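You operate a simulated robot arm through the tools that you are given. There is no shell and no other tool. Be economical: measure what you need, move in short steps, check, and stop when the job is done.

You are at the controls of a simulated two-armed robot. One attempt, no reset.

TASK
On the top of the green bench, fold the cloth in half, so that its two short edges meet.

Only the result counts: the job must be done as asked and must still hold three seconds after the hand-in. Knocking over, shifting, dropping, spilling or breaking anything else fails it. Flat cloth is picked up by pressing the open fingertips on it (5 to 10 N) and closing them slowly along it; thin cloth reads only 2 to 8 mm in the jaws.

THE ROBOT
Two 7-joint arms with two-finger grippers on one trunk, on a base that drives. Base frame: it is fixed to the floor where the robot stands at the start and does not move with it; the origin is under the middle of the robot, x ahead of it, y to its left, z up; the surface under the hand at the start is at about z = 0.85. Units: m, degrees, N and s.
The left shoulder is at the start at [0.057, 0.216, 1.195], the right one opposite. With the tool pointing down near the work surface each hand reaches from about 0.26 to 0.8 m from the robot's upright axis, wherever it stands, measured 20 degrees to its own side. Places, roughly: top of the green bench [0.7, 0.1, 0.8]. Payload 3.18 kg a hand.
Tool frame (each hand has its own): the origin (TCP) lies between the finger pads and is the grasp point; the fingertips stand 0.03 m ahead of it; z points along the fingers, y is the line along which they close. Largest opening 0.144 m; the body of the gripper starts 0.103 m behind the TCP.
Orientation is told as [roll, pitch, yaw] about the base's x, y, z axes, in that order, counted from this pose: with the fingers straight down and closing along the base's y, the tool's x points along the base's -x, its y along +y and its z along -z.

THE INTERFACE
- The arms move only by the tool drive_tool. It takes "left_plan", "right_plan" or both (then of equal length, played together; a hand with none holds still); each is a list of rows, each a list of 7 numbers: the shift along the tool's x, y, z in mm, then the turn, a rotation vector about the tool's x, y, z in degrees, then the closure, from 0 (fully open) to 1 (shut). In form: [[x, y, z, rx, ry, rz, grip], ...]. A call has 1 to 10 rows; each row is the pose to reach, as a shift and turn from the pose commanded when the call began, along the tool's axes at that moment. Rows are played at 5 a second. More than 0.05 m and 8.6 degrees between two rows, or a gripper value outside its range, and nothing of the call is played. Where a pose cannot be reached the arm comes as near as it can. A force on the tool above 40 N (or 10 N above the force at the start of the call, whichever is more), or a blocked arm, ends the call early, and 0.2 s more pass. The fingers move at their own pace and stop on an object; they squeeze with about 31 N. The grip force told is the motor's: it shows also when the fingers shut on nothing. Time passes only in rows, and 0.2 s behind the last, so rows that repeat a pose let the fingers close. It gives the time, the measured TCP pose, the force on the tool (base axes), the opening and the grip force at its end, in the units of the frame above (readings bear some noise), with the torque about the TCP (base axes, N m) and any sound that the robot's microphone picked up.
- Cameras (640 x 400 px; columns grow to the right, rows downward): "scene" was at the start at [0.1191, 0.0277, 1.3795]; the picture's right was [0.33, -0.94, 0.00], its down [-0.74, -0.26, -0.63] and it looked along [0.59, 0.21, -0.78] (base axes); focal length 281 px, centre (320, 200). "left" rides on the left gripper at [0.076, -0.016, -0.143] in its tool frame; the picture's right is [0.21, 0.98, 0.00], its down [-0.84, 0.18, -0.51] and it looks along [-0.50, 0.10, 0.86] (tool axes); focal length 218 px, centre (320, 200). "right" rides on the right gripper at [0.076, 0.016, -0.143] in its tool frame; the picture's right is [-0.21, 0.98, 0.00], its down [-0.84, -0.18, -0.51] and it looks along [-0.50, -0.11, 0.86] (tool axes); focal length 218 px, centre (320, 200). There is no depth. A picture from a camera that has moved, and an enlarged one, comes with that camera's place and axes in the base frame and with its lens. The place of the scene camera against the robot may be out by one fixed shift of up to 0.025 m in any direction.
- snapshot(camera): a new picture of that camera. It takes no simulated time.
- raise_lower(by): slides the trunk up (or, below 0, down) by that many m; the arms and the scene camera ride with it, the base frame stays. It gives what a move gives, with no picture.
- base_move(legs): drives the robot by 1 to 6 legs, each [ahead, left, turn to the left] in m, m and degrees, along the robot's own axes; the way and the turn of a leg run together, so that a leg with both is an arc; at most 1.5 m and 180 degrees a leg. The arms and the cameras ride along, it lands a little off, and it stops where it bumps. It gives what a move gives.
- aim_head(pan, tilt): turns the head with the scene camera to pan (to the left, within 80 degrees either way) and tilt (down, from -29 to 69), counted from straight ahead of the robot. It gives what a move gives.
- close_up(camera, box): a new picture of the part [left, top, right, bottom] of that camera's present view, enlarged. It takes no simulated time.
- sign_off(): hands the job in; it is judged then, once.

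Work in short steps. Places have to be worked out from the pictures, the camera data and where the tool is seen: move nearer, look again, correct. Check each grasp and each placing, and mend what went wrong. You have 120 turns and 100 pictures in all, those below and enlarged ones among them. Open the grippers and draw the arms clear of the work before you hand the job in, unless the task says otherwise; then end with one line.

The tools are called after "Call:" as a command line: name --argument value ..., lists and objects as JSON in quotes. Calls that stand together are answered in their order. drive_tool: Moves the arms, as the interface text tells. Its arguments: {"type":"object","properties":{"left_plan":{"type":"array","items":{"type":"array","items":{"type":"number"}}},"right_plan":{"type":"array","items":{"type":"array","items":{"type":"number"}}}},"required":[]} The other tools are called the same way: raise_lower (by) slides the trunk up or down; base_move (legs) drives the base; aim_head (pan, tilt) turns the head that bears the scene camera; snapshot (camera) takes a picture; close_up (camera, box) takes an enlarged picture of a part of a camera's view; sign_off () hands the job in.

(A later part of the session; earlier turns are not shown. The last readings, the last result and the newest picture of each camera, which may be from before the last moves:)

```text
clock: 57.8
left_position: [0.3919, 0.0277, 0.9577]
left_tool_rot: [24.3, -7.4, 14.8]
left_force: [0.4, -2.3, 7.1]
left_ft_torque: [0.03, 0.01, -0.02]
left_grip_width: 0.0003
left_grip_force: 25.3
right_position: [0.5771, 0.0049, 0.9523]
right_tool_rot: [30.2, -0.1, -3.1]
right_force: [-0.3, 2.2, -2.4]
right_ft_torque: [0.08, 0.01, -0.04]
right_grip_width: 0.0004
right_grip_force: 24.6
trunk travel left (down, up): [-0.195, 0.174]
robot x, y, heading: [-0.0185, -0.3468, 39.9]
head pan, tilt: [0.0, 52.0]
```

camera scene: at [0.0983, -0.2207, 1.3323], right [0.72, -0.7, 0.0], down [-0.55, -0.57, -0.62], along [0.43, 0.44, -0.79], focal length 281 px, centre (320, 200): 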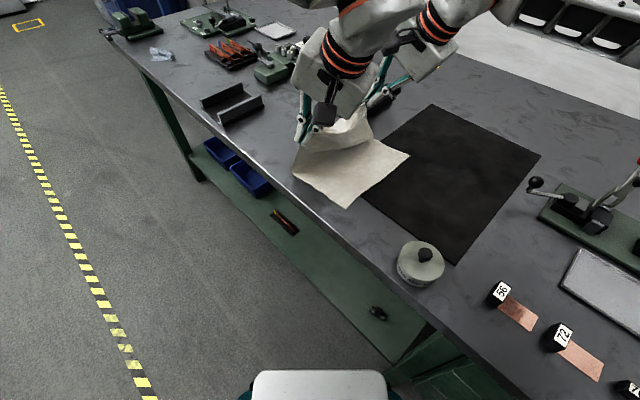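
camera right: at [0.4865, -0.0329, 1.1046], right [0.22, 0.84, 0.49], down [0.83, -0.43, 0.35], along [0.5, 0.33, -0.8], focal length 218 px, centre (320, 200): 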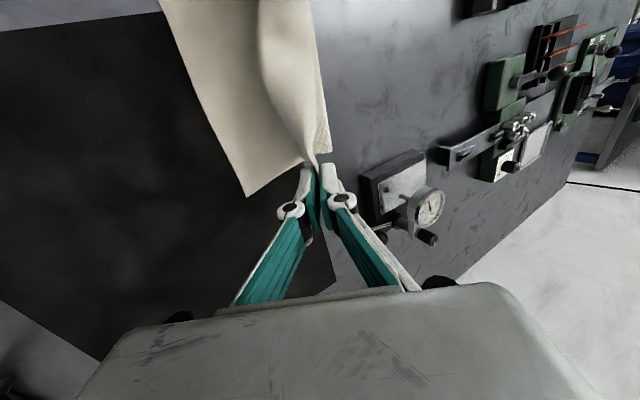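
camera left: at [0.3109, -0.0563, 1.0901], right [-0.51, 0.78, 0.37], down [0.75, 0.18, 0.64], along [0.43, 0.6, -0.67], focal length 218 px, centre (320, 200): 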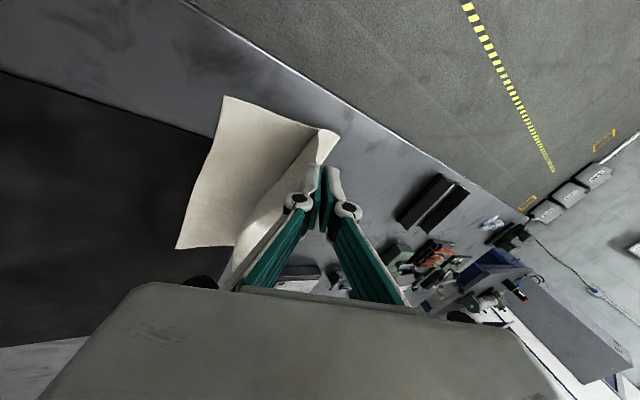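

Tips at y≈0.040 (left) and 0.020 (right), about 8 cm up. Laying down with the arms toward y≈−0.013, easing the left tilt so it stays in range.

Call:
drive_tool --left_plan '[[4.6, -15.3, 5.7, 2, 0, 0, 1], [9.4, -31.4, 13.2, 4, 0, 0, 1], [13.8, -45.8, 21.5, 6, 0, 0, 1], [17.6, -58.4, 30.8, 8, 0, 0, 1], [20.7, -68.5, 39.1, 10, 0, 0, 1]]' --right_plan '[[-0.4, -12.4, 5.5, 0, 0, 0, 1], [-0.8, -25.9, 12.7, 0, 0, 0, 1], [-1.2, -38.9, 21.3, 0, 0, 0, 1], [-1.5, -50.7, 29.5, 0, 0, 0, 1], [-1.7, -59.7, 37, 0, 0, 0, 1]]'

Call:
snapshot --camera "left"

Call:
snapshot --camera "right"

Call:
snapshot --camera "scene"

```text
clock: 59.0
left_position: [0.3929, -0.0191, 0.8918]
left_tool_rot: [14.1, -7.5, 14.8]
left_force: [-1.6, -0.1, 2.5]
left_ft_torque: [0.0, -0.03, -0.04]
left_grip_width: 0.0004
left_grip_force: 25.8
right_position: [0.5766, -0.0286, 0.8898]
right_tool_rot: [30.2, -0.2, -3.1]
right_force: [-0.4, 0.3, -1.0]
right_ft_torque: [-0.02, 0.03, 0.0]
right_grip_width: 0.0043
right_grip_force: 40.9
trunk travel left (down, up): [-0.195, 0.174]
robot x, y, heading: [-0.0188, -0.3455, 39.8]
head pan, tilt: [0.0, 52.0]
```

```text
41 pictures are left
camera left: at [0.3139, -0.0931, 1.0153], right [-0.47, 0.86, 0.21], down [0.73, 0.24, 0.64], along [0.5, 0.46, -0.74], focal length 218 px, centre (320, 200)
```

left: 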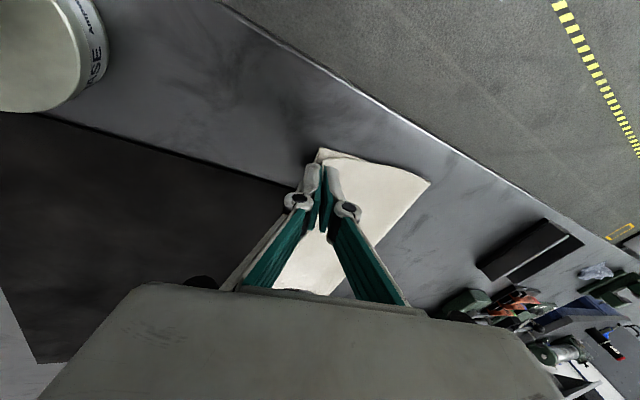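

```text
40 pictures are left
camera right: at [0.4967, -0.0827, 1.0218], right [0.25, 0.83, 0.49], down [0.82, -0.45, 0.35], along [0.52, 0.32, -0.8], focal length 218 px, centre (320, 200)
```

right: 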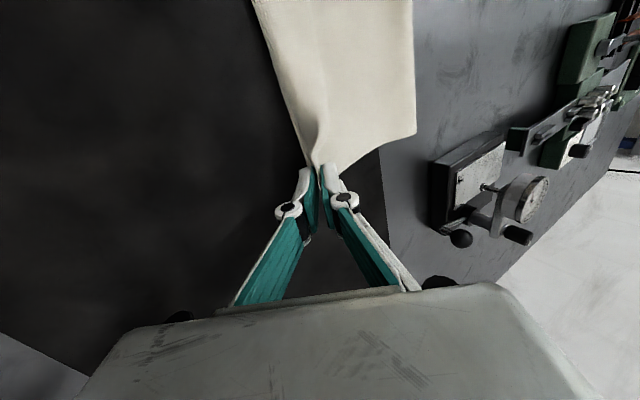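

```text
39 pictures are left
camera scene: at [0.1123, -0.2324, 1.2954], right [0.64, -0.77, 0.0], down [-0.6, -0.51, -0.62], along [0.47, 0.4, -0.79], focal length 281 px, centre (320, 200)
```

scene: 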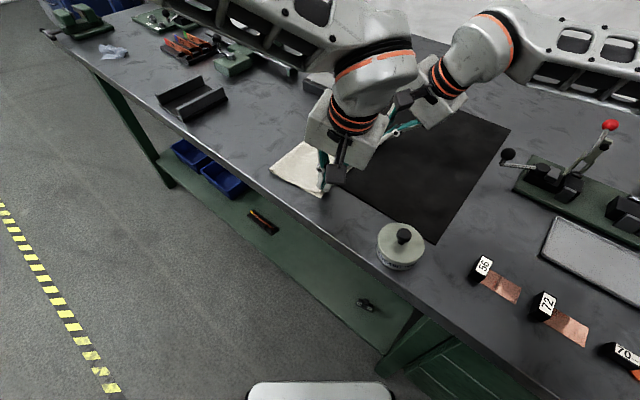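

Now the crease is at y≈0.12 on both sides, with the bottom edge around −0.017 and the held edge right above it. Lowering the last 8 mm.

Call:
drive_tool --left_plan '[[0.5, -1, 4, 0, 0, 0, 1], [1, -1.9, 7.7, 0, 0, 0, 1], [1, -1.9, 7.7, 0, 0, 0, 1]]' --right_plan '[[0, -2, 3.5, 0, 0, 0, 1], [0, -4, 6.9, 0, 0, 0, 1], [0, -4, 6.9, 0, 0, 0, 1]]'

Call:
close_up --camera "left" --box '[240, 100, 440, 240]'

Call:
close_up --camera "right" --box '[240, 60, 440, 200]'

```text
clock: 59.8
left_position: [0.3911, -0.0196, 0.8837]
left_tool_rot: [14.3, -7.4, 14.8]
left_force: [1.3, -0.5, -1.7]
left_ft_torque: [0.03, 0.01, 0.0]
left_grip_width: 0.0055
left_grip_force: 36.6
right_position: [0.5758, -0.029, 0.8832]
right_tool_rot: [30.2, -0.2, -2.9]
right_force: [-1.0, 0.3, -1.0]
right_ft_torque: [-0.12, 0.0, -0.05]
right_grip_width: 0.0045
right_grip_force: 40.8
trunk travel left (down, up): [-0.195, 0.174]
robot x, y, heading: [-0.0173, -0.3463, 39.8]
head pan, tilt: [0.0, 52.0]
```

```text
2.86 times, centred on (340, 170) of left
camera zoom: at [0.3135, -0.0933, 1.007], right [-0.47, 0.86, 0.21], down [0.73, 0.24, 0.64], along [0.5, 0.46, -0.74], focal length 624 px, centre (263, 286)
```

zoom: 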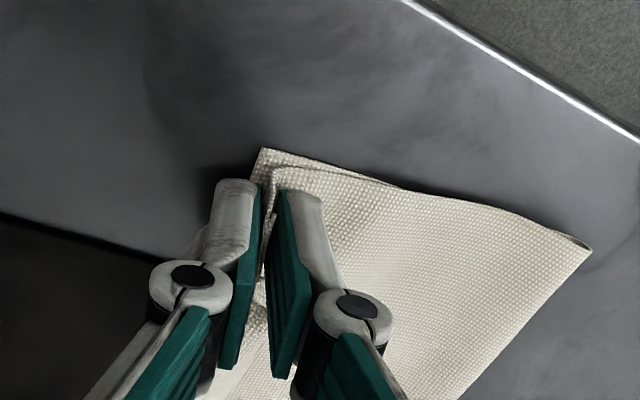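

```text
2.86 times, centred on (340, 130) of right
camera zoom: at [0.497, -0.0826, 1.0148], right [0.25, 0.83, 0.49], down [0.82, -0.45, 0.35], along [0.52, 0.32, -0.8], focal length 624 px, centre (263, 400)
```

zoom: 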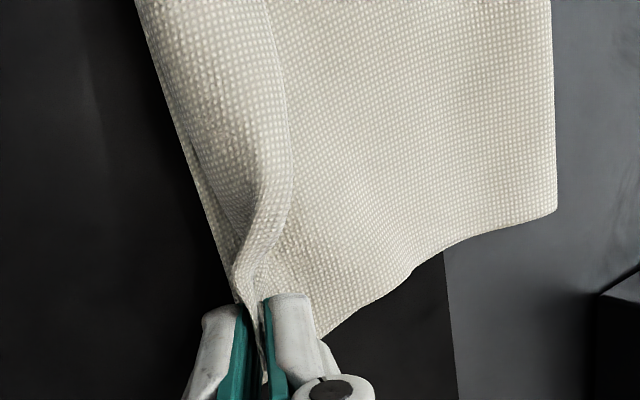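

Layers look aligned. Lowering another 2 mm, opening gently a small amount, then withdrawing along the finger direction.

Call:
drive_tool --left_plan '[[0, 0, 1.5, 0, 0, 0, 1], [0, 0, 1.5, 0, 0, 0, 0.97], [0, 0, 1.5, 0, 0, 0, 0.93], [0, 0, 1.5, 0, 0, 0, 0.9], [0, 0, -3, 0, 0, 0, 0.9], [0, 0, -10, 0, 0, 0, 0.9], [0, 0, -25, 0, 0, 0, 0.9]]' --right_plan '[[0, 0, 1.5, 0, 0, 0, 1], [0, 0, 1.5, 0, 0, 0, 0.97], [0, 0, 1.5, 0, 0, 0, 0.93], [0, 0, 1.5, 0, 0, 0, 0.9], [0, 0, -3, 0, 0, 0, 0.9], [0, 0, -10, 0, 0, 0, 0.9], [0, 0, -25, 0, 0, 0, 0.9]]'

Call:
snapshot --camera "left"

Call:
snapshot --camera "right"

```text
clock: 61.4
left_position: [0.3911, -0.0275, 0.9075]
left_tool_rot: [14.3, -7.4, 14.8]
left_force: [-0.9, 0.1, 1.0]
left_ft_torque: [0.01, -0.04, 0.03]
left_grip_width: 0.0143
left_grip_force: 0.0
right_position: [0.5768, -0.0403, 0.9054]
right_tool_rot: [30.2, -0.3, -3.0]
right_force: [-1.0, -1.0, -0.4]
right_ft_torque: [0.02, -0.02, -0.01]
right_grip_width: 0.0146
right_grip_force: 0.0
trunk travel left (down, up): [-0.195, 0.174]
robot x, y, heading: [-0.0181, -0.35, 39.9]
head pan, tilt: [0.0, 52.0]
```

```text
36 pictures are left
camera left: at [0.313, -0.1015, 1.0315], right [-0.47, 0.86, 0.21], down [0.73, 0.24, 0.64], along [0.5, 0.46, -0.74], focal length 218 px, centre (320, 200)
```

left: 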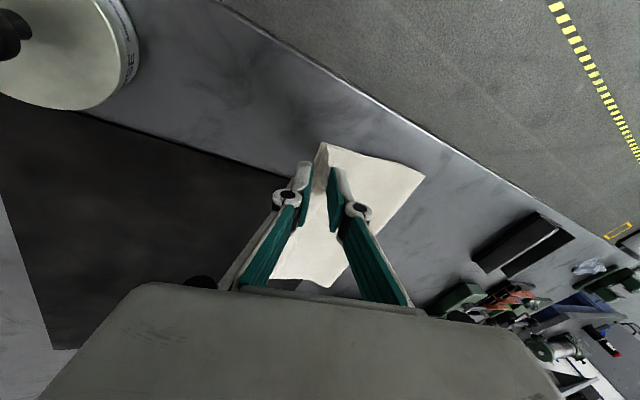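

```text
35 pictures are left
camera right: at [0.4964, -0.0953, 1.036], right [0.25, 0.83, 0.49], down [0.82, -0.45, 0.35], along [0.52, 0.32, -0.8], focal length 218 px, centre (320, 200)
```

right: 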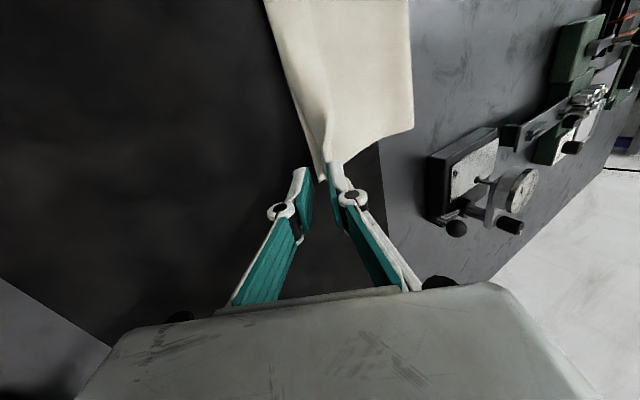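

Released. Withdrawing both hands further for a clear view.

Call:
drive_tool --left_plan '[[0, 0, -25, 0, 0, 0, 0.9], [0, 0, -55, 0, 0, 0, 0.9], [0, 0, -90, 0, 0, 0, 0.9]]' --right_plan '[[0, 0, -25, 0, 0, 0, 0.9], [0, 0, -55, 0, 0, 0, 0.9], [0, 0, -90, 0, 0, 0, 0.9]]'

Call:
close_up --camera "right" --box '[200, 0, 440, 200]'

Call:
close_up --camera "left" --box '[200, 80, 440, 300]'

Call:
snapshot --camera "scene"

```text
clock: 62.2
left_position: [0.3822, -0.0519, 0.9958]
left_tool_rot: [14.3, -7.5, 14.7]
left_force: [-0.8, 0.3, -0.3]
left_ft_torque: [0.02, -0.04, 0.0]
left_grip_width: 0.0144
left_grip_force: 0.1
right_position: [0.5716, -0.0848, 0.9839]
right_tool_rot: [30.3, -0.3, -2.9]
right_force: [-0.5, -0.6, 0.0]
right_ft_torque: [0.0, -0.03, -0.05]
right_grip_width: 0.0146
right_grip_force: 0.0
trunk travel left (down, up): [-0.195, 0.174]
robot x, y, heading: [-0.0175, -0.3456, 39.7]
head pan, tilt: [0.0, 52.0]
```

```text
2.00 times, centred on (320, 100) of right
camera zoom: at [0.4917, -0.1394, 1.1158], right [0.25, 0.83, 0.49], down [0.82, -0.45, 0.35], along [0.52, 0.32, -0.8], focal length 436 px, centre (320, 400)
```

zoom: 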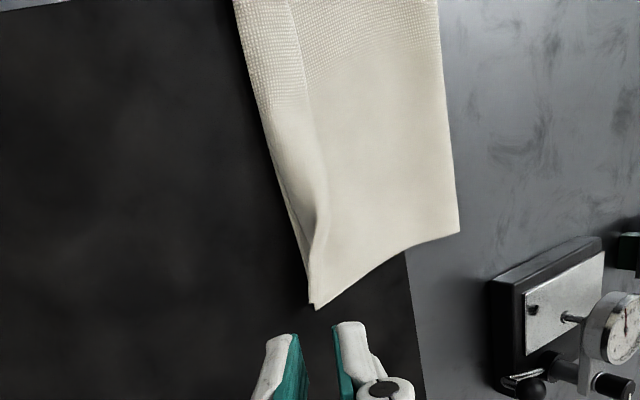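

```text
1.82 times, centred on (320, 190) of left
camera zoom: at [0.305, -0.1268, 1.1202], right [-0.47, 0.86, 0.21], down [0.73, 0.24, 0.64], along [0.5, 0.46, -0.74], focal length 397 px, centre (320, 218)
```

zoom: 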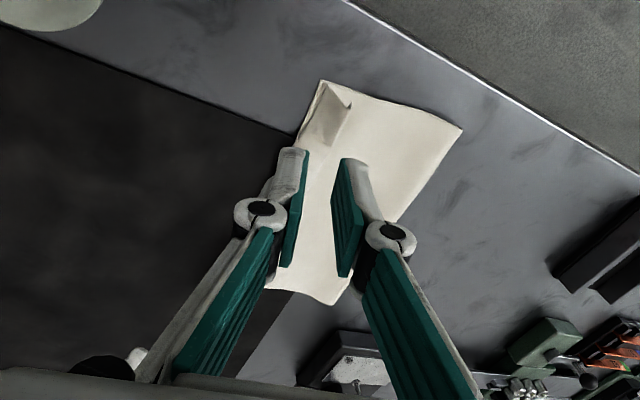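

```text
32 pictures are left
camera scene: at [0.1107, -0.2337, 1.296], right [0.64, -0.77, 0.0], down [-0.6, -0.51, -0.62], along [0.47, 0.4, -0.79], focal length 281 px, centre (320, 200)
```

scene: 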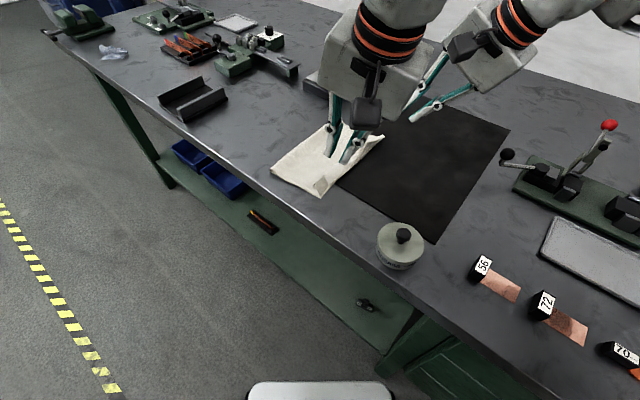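

There may be a small turned-over flap at the near corner. Moving the left hand back off for a clear look.

Call:
drive_tool --left_plan '[[30, 20, -20, 0, 0, 0, 0.9], [60, 50, -40, 0, 0, 0, 0.9], [90, 80, -60, 0, 0, 0, 0.9]]'

Call:
close_up --camera "scene" --box '[240, 100, 400, 200]'

Call:
snapshot --camera "left"

```text
clock: 63.0
left_position: [0.2705, -0.014, 1.0643]
left_tool_rot: [14.3, -7.5, 14.8]
left_force: [-0.9, 0.6, 0.1]
left_ft_torque: [-0.04, -0.06, -0.02]
left_grip_width: 0.0145
left_grip_force: 0.1
right_position: [0.5723, -0.0853, 0.9834]
right_tool_rot: [30.2, -0.4, -3.0]
right_force: [-0.9, 0.4, -0.4]
right_ft_torque: [-0.02, -0.03, -0.03]
right_grip_width: 0.0145
right_grip_force: 0.1
trunk travel left (down, up): [-0.195, 0.174]
robot x, y, heading: [-0.0177, -0.3498, 40.1]
head pan, tilt: [0.0, 52.0]
```

```text
4.00 times, centred on (320, 150) of scene
camera zoom: at [0.1103, -0.2322, 1.2958], right [0.64, -0.77, 0.0], down [-0.6, -0.51, -0.62], along [0.47, 0.4, -0.79], focal length 1126 px, centre (320, 400)
```

zoom: 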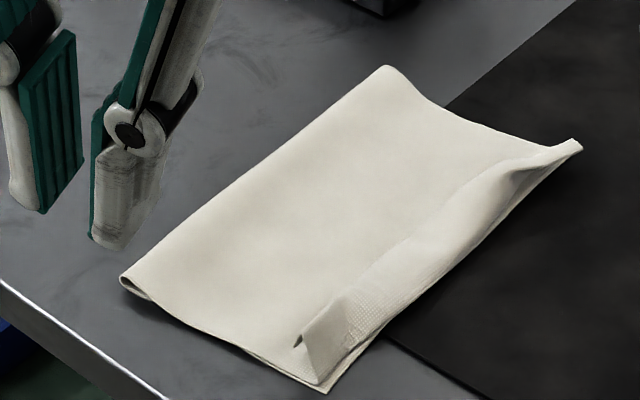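

```text
30 pictures are left
camera left: at [0.1919, -0.0884, 1.1868], right [-0.47, 0.86, 0.21], down [0.73, 0.24, 0.64], along [0.5, 0.46, -0.74], focal length 218 px, centre (320, 200)
```

left: 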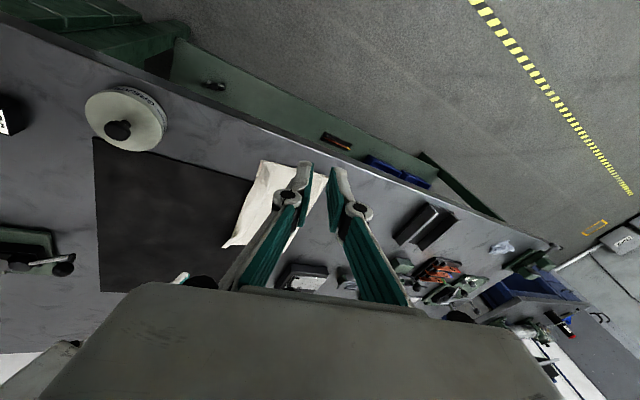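

A good fold overall: the crease is sharp and the edges meet. But the near corner of the top edge is turned back in a roughly 25 mm hem, around x 0.38–0.44, y up to 0.017. I'll bring the left hand closed, tilted the other way, near it to flip it out.

Call:
drive_tool --left_plan '[[-27, -1.5, 27, 6.8, 1.5, 0, 1], [-54, -3, 54, 13.6, 3, 0, 1], [-81, -4.5, 81, 20.4, 4.5, 0, 1], [-108, -6, 108, 27.2, 6, 0, 1], [-135, -7.3, 135, 34, 7.5, 0, 1], [-135, -7.3, 135, 34, 7.5, 0, 1]]'

Call:
snapshot --camera "left"

Call:
close_up --camera "scene" --box '[240, 100, 400, 200]'

```text
clock: 64.4
left_position: [0.4048, 0.0451, 0.9548]
left_tool_rot: [-18.1, -0.4, 14.6]
left_force: [0.4, 1.0, 0.6]
left_ft_torque: [-0.01, 0.02, 0.0]
left_grip_width: 0.0001
left_grip_force: 31.1
left hand out of reach, approached as far as the arm can: row 5, 6
right_position: [0.5725, -0.0849, 0.9839]
right_tool_rot: [30.2, -0.2, -3.0]
right_force: [-0.2, 0.3, 1.0]
right_ft_torque: [-0.02, 0.01, 0.01]
right_grip_width: 0.0147
right_grip_force: 0.0
trunk travel left (down, up): [-0.195, 0.174]
robot x, y, heading: [-0.0182, -0.3484, 40.2]
head pan, tilt: [0.0, 52.0]
```

```text
29 pictures are left
camera left: at [0.3217, 0.0529, 1.0944], right [-0.43, 0.85, -0.31], down [0.73, 0.53, 0.43], along [0.53, -0.04, -0.85], focal length 218 px, centre (320, 200)
```

left: 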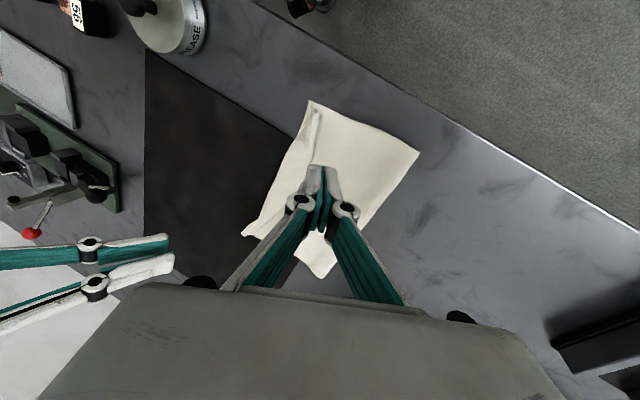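

```text
4.00 times, centred on (320, 150) of scene
camera zoom: at [0.1117, -0.2326, 1.2957], right [0.64, -0.77, 0.0], down [-0.6, -0.51, -0.62], along [0.47, 0.4, -0.79], focal length 1126 px, centre (320, 400)
```

zoom: 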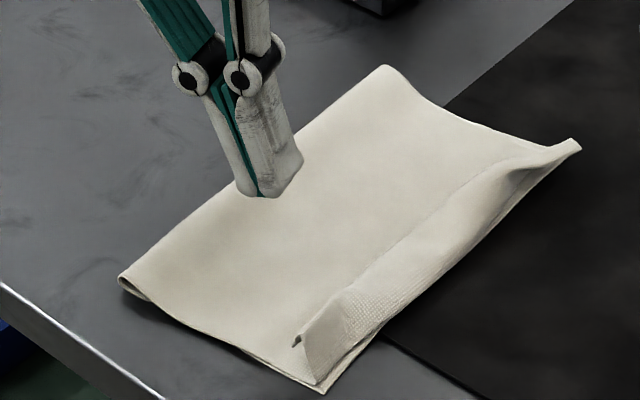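

Taking an enlarged view of the flap from the left camera to place it.

Call:
close_up --camera "left" --box '[230, 90, 430, 240]'

```text
2.67 times, centred on (330, 165) of left
camera zoom: at [0.3217, 0.0529, 1.0944], right [-0.43, 0.85, -0.31], down [0.73, 0.53, 0.43], along [0.53, -0.04, -0.85], focal length 582 px, centre (293, 293)
```

zoom: 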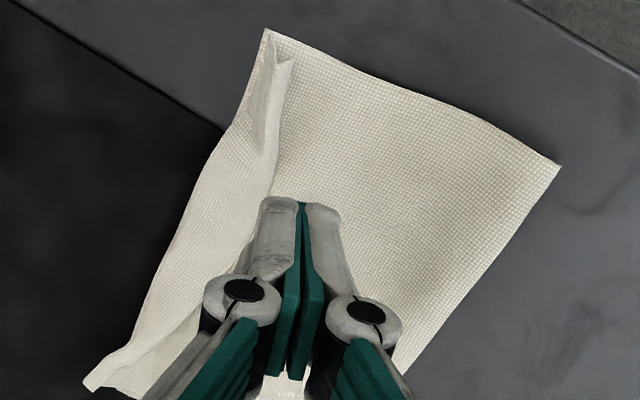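

The near corner's free edge sits at about (0.375–0.415, −0.003–0.012), turned back over the bottom edge at −0.0235. I'll lower the closed fingertip just behind it at y≈0.035 and sweep it toward −y, skimming the top layer.

Call:
drive_tool --left_plan '[[8, 8, 25, 0, 0, 0, 1], [14, 16, 45, 0, 0, 0, 1], [14.8, 23, 60, 0, 0, 0, 1], [14.8, 23, 60, 0, 0, 0, 1]]'

Call:
close_up --camera "left" --box '[230, 90, 430, 240]'

Call:
close_up --camera "scene" --box '[240, 100, 400, 200]'

```text
clock: 65.4
left_position: [0.3898, 0.0418, 0.8873]
left_tool_rot: [-19.8, 0.0, 14.5]
left_force: [1.1, 0.2, 0.7]
left_ft_torque: [0.0, 0.0, -0.01]
left_grip_width: 0.0
left_grip_force: 30.4
right_position: [0.5731, -0.0823, 0.9828]
right_tool_rot: [30.2, -0.2, -2.9]
right_force: [-0.7, 0.4, 0.4]
right_ft_torque: [-0.01, 0.03, 0.02]
right_grip_width: 0.0147
right_grip_force: 0.0
trunk travel left (down, up): [-0.195, 0.174]
robot x, y, heading: [-0.0195, -0.3486, 39.9]
head pan, tilt: [0.0, 52.0]
```

```text
2.67 times, centred on (330, 165) of left
camera zoom: at [0.3068, 0.0538, 1.0278], right [-0.43, 0.84, -0.33], down [0.73, 0.54, 0.42], along [0.53, -0.06, -0.85], focal length 582 px, centre (293, 293)
```

zoom: 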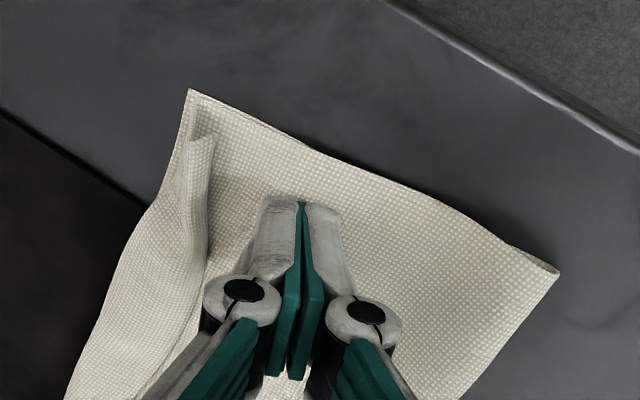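

```text
4.00 times, centred on (320, 150) of scene
camera zoom: at [0.1119, -0.2326, 1.2955], right [0.64, -0.77, 0.0], down [-0.6, -0.51, -0.62], along [0.47, 0.4, -0.79], focal length 1126 px, centre (320, 400)
```

zoom: 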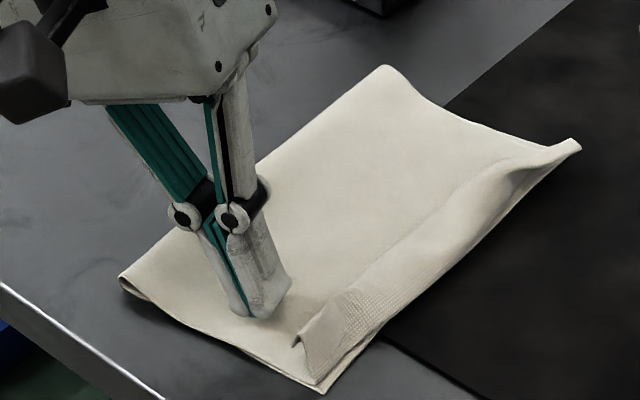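

Sweeping the tip toward −y through the flap.

Call:
drive_tool --left_plan '[[2.5, -9, 3.3, 0, 0, 0, 1], [5, -18, 6.6, 0, 0, 0, 1], [7.5, -27, 9.8, 0, 0, 0, 1], [10, -36, 13.1, 0, 0, 0, 1], [12.5, -46, 16.4, 0, 0, 0, 1], [15, -55, 19.7, 0, 0, 0, 1]]'

Call:
close_up --camera "scene" --box '[240, 100, 400, 200]'

Call:
close_up --camera "left" --box '[230, 90, 430, 240]'

```text
clock: 66.8
left_position: [0.3909, -0.0206, 0.8861]
left_tool_rot: [-19.8, 0.0, 14.6]
left_force: [-0.4, 0.5, 0.5]
left_ft_torque: [0.01, -0.01, 0.0]
left_grip_width: 0.0001
left_grip_force: 30.5
right_position: [0.5729, -0.0838, 0.9818]
right_tool_rot: [30.2, -0.2, -3.0]
right_force: [0.2, 0.2, -1.0]
right_ft_torque: [0.01, -0.02, -0.01]
right_grip_width: 0.0144
right_grip_force: 0.1
trunk travel left (down, up): [-0.195, 0.174]
robot x, y, heading: [-0.0163, -0.3491, 39.9]
head pan, tilt: [0.0, 52.0]
```

```text
4.00 times, centred on (320, 150) of scene
camera zoom: at [0.1122, -0.2326, 1.2954], right [0.64, -0.77, 0.0], down [-0.6, -0.51, -0.62], along [0.47, 0.4, -0.79], focal length 1126 px, centre (320, 400)
```

zoom: 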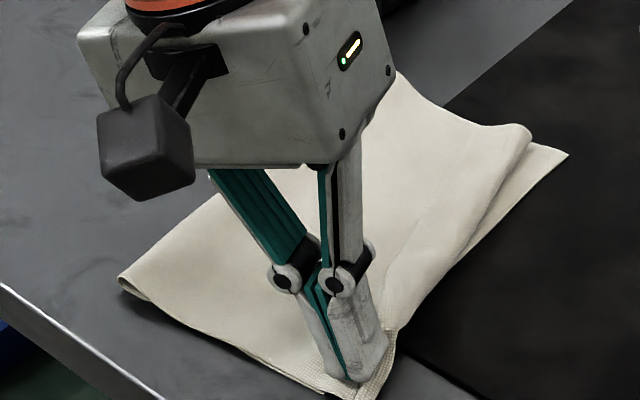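

```text
2.67 times, centred on (330, 165) of left
camera zoom: at [0.3071, -0.0075, 1.0269], right [-0.43, 0.84, -0.33], down [0.73, 0.54, 0.42], along [0.53, -0.06, -0.85], focal length 582 px, centre (293, 293)
```

zoom: 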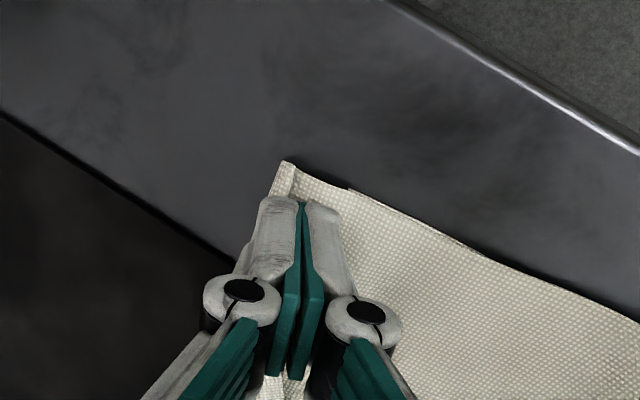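

The flap has moved, but the far corner shifted a little too. Lifting off to see.

Call:
drive_tool --left_plan '[[0, 0, -15, 0, 0, 0, 1], [0, 0, -45, 0, 0, 0, 1], [10, 20, -85, 0, 0, 0, 1], [50, 30, -110, 0, 0, 0, 1], [95, 40, -120, 0, 0, 0, 1]]'

Call:
close_up --camera "scene" --box '[240, 100, 400, 200]'

Call:
snapshot --camera "right"

```text
clock: 68.0
left_position: [0.2769, 0.0328, 0.9878]
left_tool_rot: [-19.8, -0.1, 14.5]
left_force: [-0.4, -0.2, 0.6]
left_ft_torque: [0.02, -0.03, -0.02]
left_grip_width: 0.0
left_grip_force: 30.6
right_position: [0.5726, -0.084, 0.9838]
right_tool_rot: [30.2, -0.2, -3.0]
right_force: [-0.5, -1.0, -0.4]
right_ft_torque: [-0.02, -0.02, -0.03]
right_grip_width: 0.0143
right_grip_force: 0.1
trunk travel left (down, up): [-0.195, 0.174]
robot x, y, heading: [-0.0186, -0.349, 40.0]
head pan, tilt: [0.0, 52.0]
```

```text
4.00 times, centred on (320, 150) of scene
camera zoom: at [0.1111, -0.2321, 1.2956], right [0.64, -0.77, 0.0], down [-0.6, -0.51, -0.62], along [0.47, 0.4, -0.79], focal length 1126 px, centre (320, 400)
```

zoom: 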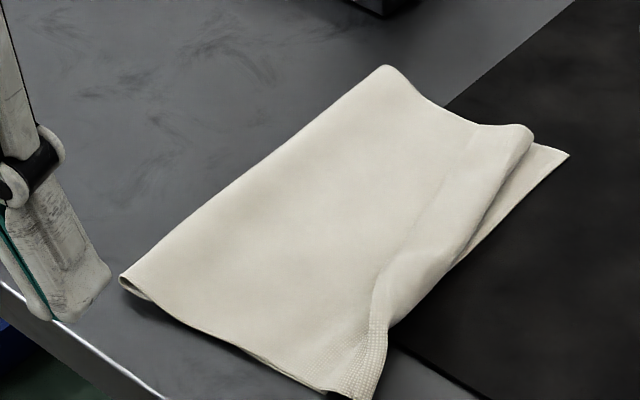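

```text
21 pictures are left
camera right: at [0.4923, -0.1378, 1.1148], right [0.25, 0.83, 0.49], down [0.82, -0.45, 0.35], along [0.52, 0.32, -0.8], focal length 218 px, centre (320, 200)
```

right: 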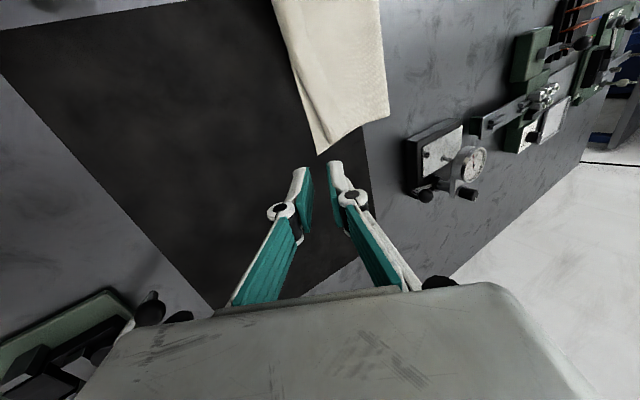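

Near corner is now flipped out, even slightly past the edge, but the top's far corner sits back from the bottom's. Enlarging the far corner from the right camera.

Call:
close_up --camera "right" --box '[250, 0, 410, 160]'

```text
2.50 times, centred on (330, 80) of right
camera zoom: at [0.4923, -0.1378, 1.1148], right [0.25, 0.83, 0.49], down [0.82, -0.45, 0.35], along [0.52, 0.32, -0.8], focal length 546 px, centre (295, 500)
```

zoom: 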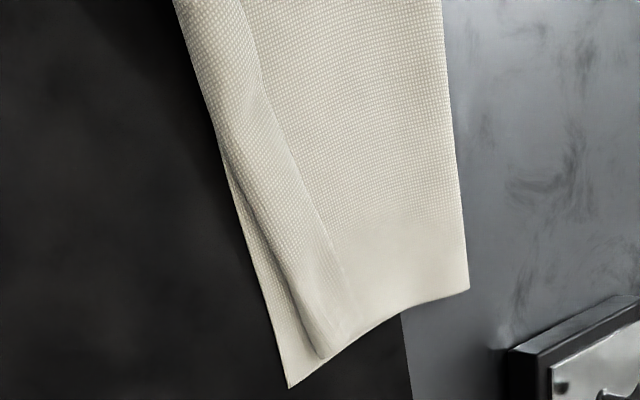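

The top's far corner is at about (0.588, 0.006), against (0.597, −0.017) for the bottom, with a small slack ridge at y≈0.018. I'll bring the right hand upright over that ridge to pinch the top layer lightly and slide it −y.

Call:
drive_tool --right_plan '[[1, 15, 24, 7.5, 0, 0, 0.85], [2, 30, 49, 15, 0, 0, 0.75], [4, 46, 73, 22.5, 0, 0, 0.72], [5, 61, 98, 30, 0, 0, 0.72], [5, 61, 98, 30, 0, 0, 0.72]]'

Call:
close_up --camera "right" --box '[200, 60, 440, 240]'

```text
clock: 69.2
left_position: [0.2782, 0.0318, 0.9883]
left_tool_rot: [-19.7, 0.0, 14.5]
left_force: [0.8, 0.2, 0.1]
left_ft_torque: [-0.01, 0.02, 0.0]
left_grip_width: 0.0
left_grip_force: 30.5
right_position: [0.574, 0.0173, 0.9308]
right_tool_rot: [0.2, -0.2, -3.0]
right_force: [0.2, -0.1, -0.5]
right_ft_torque: [-0.02, 0.02, -0.01]
right_grip_width: 0.0404
right_grip_force: 0.0
trunk travel left (down, up): [-0.195, 0.174]
robot x, y, heading: [-0.0185, -0.3509, 40.1]
head pan, tilt: [0.0, 52.0]
```

```text
2.22 times, centred on (320, 150) of right
camera zoom: at [0.4975, 0.036, 1.0718], right [0.26, 0.97, 0.0], down [0.83, -0.23, 0.51], along [0.49, -0.13, -0.86], focal length 485 px, centre (320, 311)
```

zoom: 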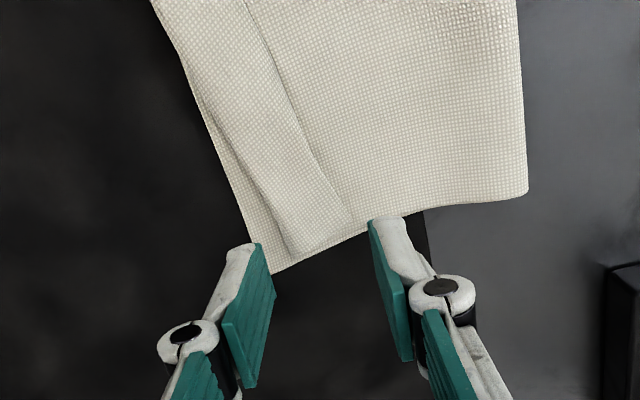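

Now it's clear: at the far end the top layer's edge is still folded back as a hem, with its free edge at y≈0.03 and the fold at y≈0. I'll sweep it out the same way with the right fingertip closed, starting behind the free edge.

Call:
drive_tool --right_plan '[[1, 20, 10, 8, 0, 0, 1], [1, 42, 25, 16, 0, 0, 1], [1, 43, 44, 19, 0, 0, 1], [1, 31, 44.5, 19, 0, 0, 1], [1, 19, 44.5, 19, 0, 0, 1], [1, 7, 44.5, 19, 0, 0, 1], [1, -5, 43, 19, 0, 0, 1], [1, -17, 41, 19, 0, 0, 1], [1, -28, 39, 19, 0, 0, 1]]'

Call:
close_up --camera "right" --box '[200, 60, 440, 240]'

Call:
close_up --camera "scene" --box '[240, 100, 400, 200]'

```text
clock: 71.2
left_position: [0.278, 0.0313, 0.9872]
left_tool_rot: [-19.7, 0.0, 14.6]
left_force: [0.9, 0.0, 0.3]
left_ft_torque: [-0.01, 0.07, 0.0]
left_grip_width: 0.0
left_grip_force: 30.7
right_position: [0.5726, -0.0131, 0.8891]
right_tool_rot: [-18.8, -0.1, -3.0]
right_force: [0.1, 0.2, 0.1]
right_ft_torque: [0.05, 0.01, -0.04]
right_grip_width: 0.0
right_grip_force: 30.5
right hand out of reach, approached as far as the arm can: row 2, 3, 4, 5, 7
trunk travel left (down, up): [-0.195, 0.174]
robot x, y, heading: [-0.0164, -0.3493, 40.0]
head pan, tilt: [0.0, 52.0]
```

```text
2.22 times, centred on (320, 150) of right
camera zoom: at [0.4975, 0.0516, 1.0184], right [0.26, 0.91, -0.31], down [0.84, -0.05, 0.54], along [0.48, -0.4, -0.78], focal length 485 px, centre (320, 311)
```

zoom: 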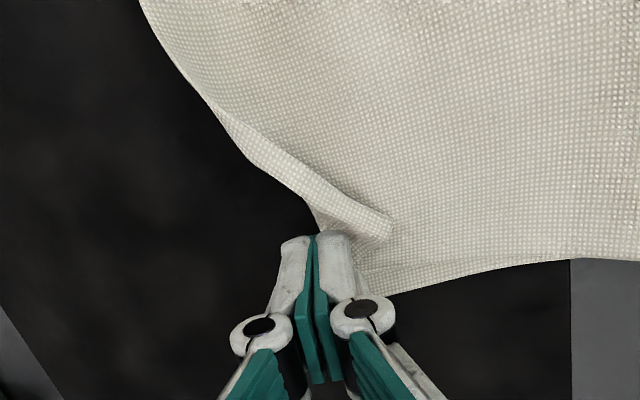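

```text
4.00 times, centred on (320, 150) of scene
camera zoom: at [0.1127, -0.2333, 1.2954], right [0.64, -0.77, 0.0], down [-0.6, -0.51, -0.62], along [0.47, 0.4, -0.79], focal length 1126 px, centre (320, 400)
```

zoom: 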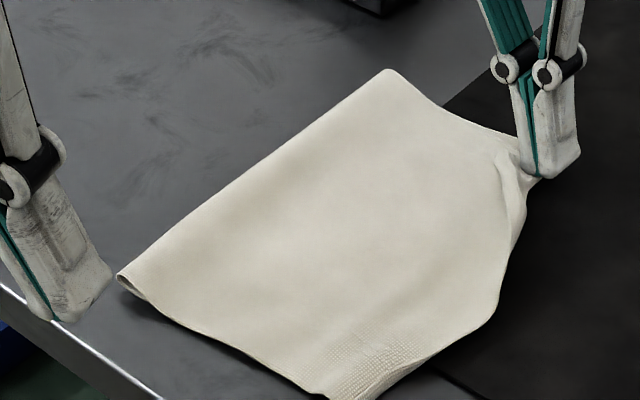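

The top shifted −y with a hem still partly turned at the far corner. Lifting off to assess.

Call:
drive_tool --right_plan '[[0, 0, -15, 0, 0, 0, 1], [0, 0, -45, -6, 0, 0, 1], [0, 0, -80, -12, 0, 0, 1], [0, 0, -100, -18, 0, 0, 1]]'

Call:
snapshot --camera "right"

Call:
close_up --camera "scene" --box '[240, 100, 400, 200]'

```text
clock: 72.2
left_position: [0.2784, 0.0313, 0.9876]
left_tool_rot: [-19.7, 0.0, 14.5]
left_force: [0.3, -0.5, -0.4]
left_ft_torque: [0.02, 0.0, -0.02]
left_grip_width: 0.0
left_grip_force: 30.7
right_position: [0.5736, 0.0205, 0.9851]
right_tool_rot: [-0.8, -0.1, -3.0]
right_force: [1.0, -0.3, 0.0]
right_ft_torque: [0.01, -0.02, 0.0]
right_grip_width: 0.0001
right_grip_force: 31.2
trunk travel left (down, up): [-0.195, 0.174]
robot x, y, heading: [-0.0178, -0.3493, 40.2]
head pan, tilt: [0.0, 52.0]
```

```text
16 pictures are left
camera right: at [0.4981, 0.0414, 1.1271], right [0.26, 0.97, -0.01], down [0.83, -0.22, 0.51], along [0.49, -0.14, -0.86], focal length 218 px, centre (320, 200)
```

right: 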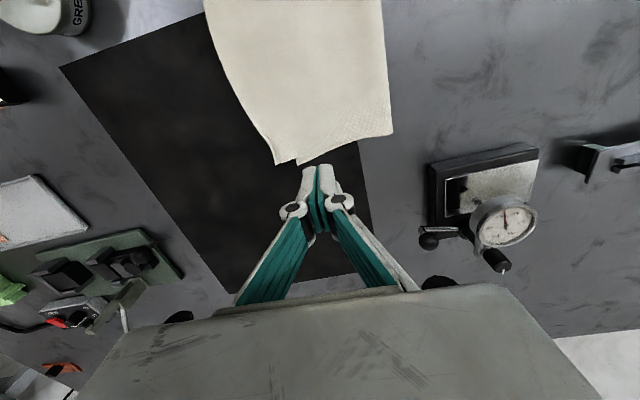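

```text
4.00 times, centred on (320, 150) of scene
camera zoom: at [0.1122, -0.2332, 1.2955], right [0.64, -0.77, 0.0], down [-0.6, -0.51, -0.62], along [0.47, 0.4, -0.79], focal length 1126 px, centre (320, 400)
```

zoom: 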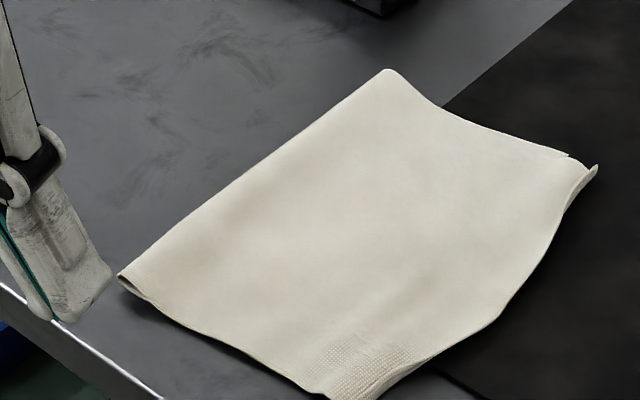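

The hem is now fully unfolded, but the top's far corner overshoots to y≈−0.045 (bottom −0.017, crease 0.110). Checking the near end with the left camera.

Call:
snapshot --camera "left"

```text
14 pictures are left
camera left: at [0.195, 0.043, 1.128], right [-0.43, 0.84, -0.33], down [0.73, 0.54, 0.42], along [0.53, -0.06, -0.85], focal length 218 px, centre (320, 200)
```

left: 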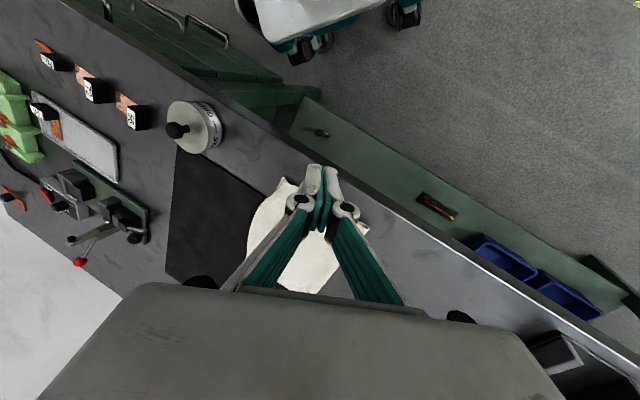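

The near corner also overshoots to about −0.046, so the whole top layer is about 26 mm too far. I'll shift the base +0.1 m in y for reach, then press both closed fingertips lightly on the top layer near the crease and drag it +y.

Call:
base_move --legs '[[0.064, 0.0766, 0]]'

```text
clock: 73.6
left_position: [0.2776, 0.1321, 0.9871]
left_tool_rot: [-19.8, 0.0, 14.4]
left_force: [0.2, 0.0, -0.3]
left_ft_torque: [0.0, 0.0, 0.01]
left_grip_width: 0.0
left_grip_force: 30.8
right_position: [0.5735, 0.1211, 0.9844]
right_tool_rot: [-0.8, -0.2, -3.0]
right_force: [-0.1, 0.4, 0.2]
right_ft_torque: [-0.01, -0.03, -0.01]
right_grip_width: 0.0
right_grip_force: 31.1
trunk travel left (down, up): [-0.195, 0.174]
robot x, y, heading: [-0.015, -0.2476, 40.0]
head pan, tilt: [0.0, 52.0]
```

Bringing both closed hands upright over y≈0.065, close above the cloth.

Call:
drive_tool --left_plan '[[-22, -12.5, 23, -4, 0, 0, 1], [-44, -25, 46, -8, 0, 0, 1], [-67, -37.4, 69, -12, 0, 0, 1], [-89, -50, 92, -16, 0, 0, 1], [-111, -62.4, 115, -19.8, 0, 0, 1], [-111, -62.4, 115, -19.8, 0, 0, 1]]' --right_plan '[[2, -11, 17, 0, 0, 0, 1], [4, -23, 34, 0, 0, 0, 1], [6, -34, 51, 0, 0, 0, 1], [8, -46, 68, 0, 0, 0, 1], [10.7, -57, 84, 0, 0, 0, 1], [10.7, -57, 84, 0, 0, 0, 1]]'

```text
clock: 75.0
left_position: [0.409, 0.0658, 0.8987]
left_tool_rot: [0.0, -0.1, 14.5]
left_force: [-0.5, -0.4, -0.3]
left_ft_torque: [0.02, -0.02, -0.05]
left_grip_width: 0.0001
left_grip_force: 30.5
right_position: [0.5596, 0.0617, 0.901]
right_tool_rot: [-0.8, -0.2, -3.1]
right_force: [-0.4, 1.3, 0.5]
right_ft_torque: [0.0, -0.06, -0.01]
right_grip_width: 0.0
right_grip_force: 30.9
trunk travel left (down, up): [-0.195, 0.174]
robot x, y, heading: [-0.0212, -0.2518, 40.2]
head pan, tilt: [0.0, 52.0]
```

Lowering to light contact.

Call:
drive_tool --left_plan '[[0, 0, 8, 0, 0, 0, 1], [0, 0, 14, 0, 0, 0, 1], [0, 0, 16, 0, 0, 0, 1]]' --right_plan '[[0, 0, 8, 0, 0, 0, 1], [0, 0, 15, 0, 0, 0, 1], [0, 0, 18, 0, 0, 0, 1]]'

```text
clock: 75.8
left_position: [0.4085, 0.0646, 0.8844]
left_tool_rot: [0.0, 0.1, 14.5]
left_force: [-0.6, 0.6, 0.7]
left_ft_torque: [0.01, 0.01, 0.0]
left_grip_width: 0.0
left_grip_force: 30.4
right_position: [0.5601, 0.062, 0.8835]
right_tool_rot: [-0.8, -0.2, -3.0]
right_force: [0.0, -0.1, -0.1]
right_ft_torque: [0.0, -0.01, 0.0]
right_grip_width: 0.0001
right_grip_force: 30.5
trunk travel left (down, up): [-0.195, 0.174]
robot x, y, heading: [-0.0217, -0.2485, 40.0]
head pan, tilt: [0.0, 52.0]
```

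Call:
drive_tool --left_plan '[[0, 0, 1, 0, 0, 0, 1], [0, 0, 1.5, 0, 0, 0, 1]]' --right_plan '[[0, 0, 1, 0, 0, 0, 1], [0, 0, 1.5, 0, 0, 0, 1]]'

```text
clock: 76.4
left_position: [0.4095, 0.0647, 0.8838]
left_tool_rot: [0.1, 0.0, 14.4]
left_force: [0.1, 0.3, -0.4]
left_ft_torque: [0.02, -0.01, 0.0]
left_grip_width: 0.0
left_grip_force: 30.5
right_position: [0.5604, 0.0617, 0.8815]
right_tool_rot: [-0.7, -0.2, -3.0]
right_force: [-0.8, -0.5, 0.6]
right_ft_torque: [-0.05, -0.01, -0.02]
right_grip_width: 0.0
right_grip_force: 29.8
trunk travel left (down, up): [-0.195, 0.174]
robot x, y, heading: [-0.0185, -0.2477, 39.9]
head pan, tilt: [0.0, 52.0]
```

No clear force yet; one more millimetre, then dragging +y by 26 mm.

Call:
drive_tool --left_plan '[[0, 0, 1.2, 0, 0, 0, 1], [-1.5, 6, 1.2, 0, 0, 0, 1], [-3, 12, 1.2, 0, 0, 0, 1], [-4.5, 18, 1.2, 0, 0, 0, 1], [-6.5, 25, 1.2, 0, 0, 0, 1]]' --right_plan '[[0, 0, 0.7, 0, 0, 0, 1], [0, 6, 0.7, 0, 0, 0, 1], [0, 12, 0.7, 0, 0, 0, 1], [0, 18, 0.7, 0, 0, 0, 1], [0, 26, 0.7, 0, 0, 0, 1]]'

Call:
close_up --camera "right" --box '[60, 0, 460, 240]'

```text
clock: 77.6
left_position: [0.4077, 0.0916, 0.881]
left_tool_rot: [0.0, -0.1, 14.5]
left_force: [-0.2, 0.0, -0.7]
left_ft_torque: [0.0, -0.01, -0.01]
left_grip_width: 0.0
left_grip_force: 30.7
right_position: [0.5604, 0.0882, 0.882]
right_tool_rot: [-0.8, -0.1, -2.9]
right_force: [-1.3, 0.3, 0.0]
right_ft_torque: [0.03, -0.01, -0.02]
right_grip_width: 0.0
right_grip_force: 31.1
trunk travel left (down, up): [-0.195, 0.174]
robot x, y, heading: [-0.0225, -0.2487, 39.7]
head pan, tilt: [0.0, 52.0]
```

```text
1.60 times, centred on (260, 120) of right
camera zoom: at [0.4852, 0.1098, 1.0227], right [0.26, 0.97, -0.01], down [0.83, -0.22, 0.51], along [0.49, -0.14, -0.86], focal length 349 px, centre (416, 328)
```

zoom: 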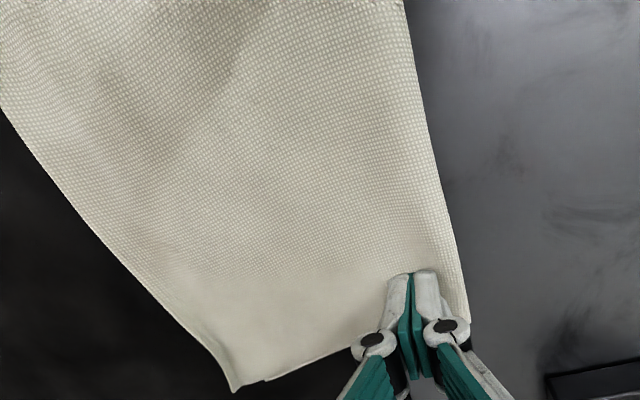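

The top didn't move; too little contact. Returning to y≈0.065 and pressing more firmly.

Call:
drive_tool --left_plan '[[6.5, -25, -4, 0, 0, 0, 1], [6.5, -25, 1, 0, 0, 0, 1], [6.5, -25, 2.2, 0, 0, 0, 1], [6.5, -25, 2.2, 0, 0, 0, 1]]' --right_plan '[[0, -26, -4, 0, 0, 0, 1], [0, -26, 1, 0, 0, 0, 1], [0, -26, 2.2, 0, 0, 0, 1], [0, -26, 2.2, 0, 0, 0, 1]]'

```text
clock: 78.6
left_position: [0.4091, 0.0635, 0.8815]
left_tool_rot: [0.2, -0.2, 14.5]
left_force: [-0.2, -0.6, 0.5]
left_ft_torque: [-0.02, 0.03, -0.03]
left_grip_width: 0.0
left_grip_force: 30.9
right_position: [0.5593, 0.0619, 0.881]
right_tool_rot: [-0.5, -0.2, -3.1]
right_force: [2.7, 0.4, 16.0]
right_ft_torque: [-0.06, -0.18, -0.02]
right_grip_width: 0.0001
right_grip_force: 31.1
trunk travel left (down, up): [-0.195, 0.174]
robot x, y, heading: [-0.0154, -0.2506, 40.1]
head pan, tilt: [0.0, 52.0]
```

Right presses 16 N, left none yet; trimming both.

Call:
drive_tool --left_plan '[[0, 0, 0.7, 0, 0, 0, 1], [0, 0, 1.2, 0, 0, 0, 1]]' --right_plan '[[0, 0, -0.5, 0, 0, 0, 1], [0, 0, -0.9, 0, 0, 0, 1]]'

```text
clock: 79.2
left_position: [0.4091, 0.0637, 0.8807]
left_tool_rot: [0.0, -0.2, 14.6]
left_force: [0.3, -2.8, 6.1]
left_ft_torque: [-0.1, -0.09, -0.01]
left_grip_width: 0.0001
left_grip_force: 31.0
right_position: [0.5592, 0.0621, 0.8814]
right_tool_rot: [-0.7, -0.4, -2.9]
right_force: [3.8, 2.1, 15.1]
right_ft_torque: [0.05, -0.22, 0.08]
right_grip_width: 0.0
right_grip_force: 30.5
trunk travel left (down, up): [-0.195, 0.174]
robot x, y, heading: [-0.0181, -0.2466, 40.0]
head pan, tilt: [0.0, 52.0]
```

Contact on both. Dragging +y 28 mm, easing the right slightly.

Call:
drive_tool --left_plan '[[-1, 4, 0, 0, 0, 0, 1], [-2, 8, 0, 0, 0, 0, 1], [-3, 12, 0, 0, 0, 0, 1], [-4, 16, 0, 0, 0, 0, 1], [-5, 20, 0, 0, 0, 0, 1], [-6, 24, 0, 0, 0, 0, 1], [-7, 27, 0, 0, 0, 0, 1]]' --right_plan '[[0, 4, -0.4, 0, 0, 0, 1], [0, 8, -0.5, 0, 0, 0, 1], [0, 12, -0.5, 0, 0, 0, 1], [0, 16, -0.5, 0, 0, 0, 1], [0, 20, -0.5, 0, 0, 0, 1], [0, 24, -0.5, 0, 0, 0, 1], [0, 28, -0.5, 0, 0, 0, 1]]'

Call:
close_up --camera "right" --box '[60, 0, 460, 240]'

```text
clock: 80.8
left_position: [0.4096, 0.0925, 0.8796]
left_tool_rot: [0.0, -0.1, 14.5]
left_force: [0.5, -1.9, 5.6]
left_ft_torque: [-0.05, 0.02, -0.03]
left_grip_width: 0.0
left_grip_force: 30.6
right_position: [0.5622, 0.091, 0.8784]
right_tool_rot: [-0.8, -0.2, -3.1]
right_force: [-0.2, 0.0, 1.5]
right_ft_torque: [0.01, 0.0, 0.02]
right_grip_width: 0.0
right_grip_force: 30.5
trunk travel left (down, up): [-0.195, 0.174]
robot x, y, heading: [-0.0205, -0.2494, 40.1]
head pan, tilt: [0.0, 52.0]
```

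```text
1.60 times, centred on (260, 120) of right
camera zoom: at [0.4851, 0.1125, 1.0211], right [0.26, 0.97, -0.01], down [0.83, -0.22, 0.51], along [0.49, -0.14, -0.86], focal length 349 px, centre (416, 328)
```

zoom: 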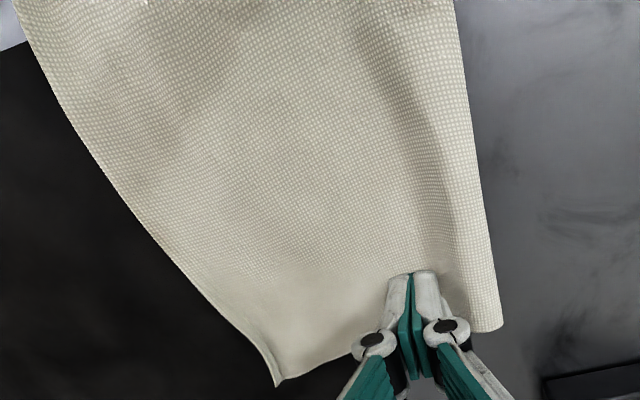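

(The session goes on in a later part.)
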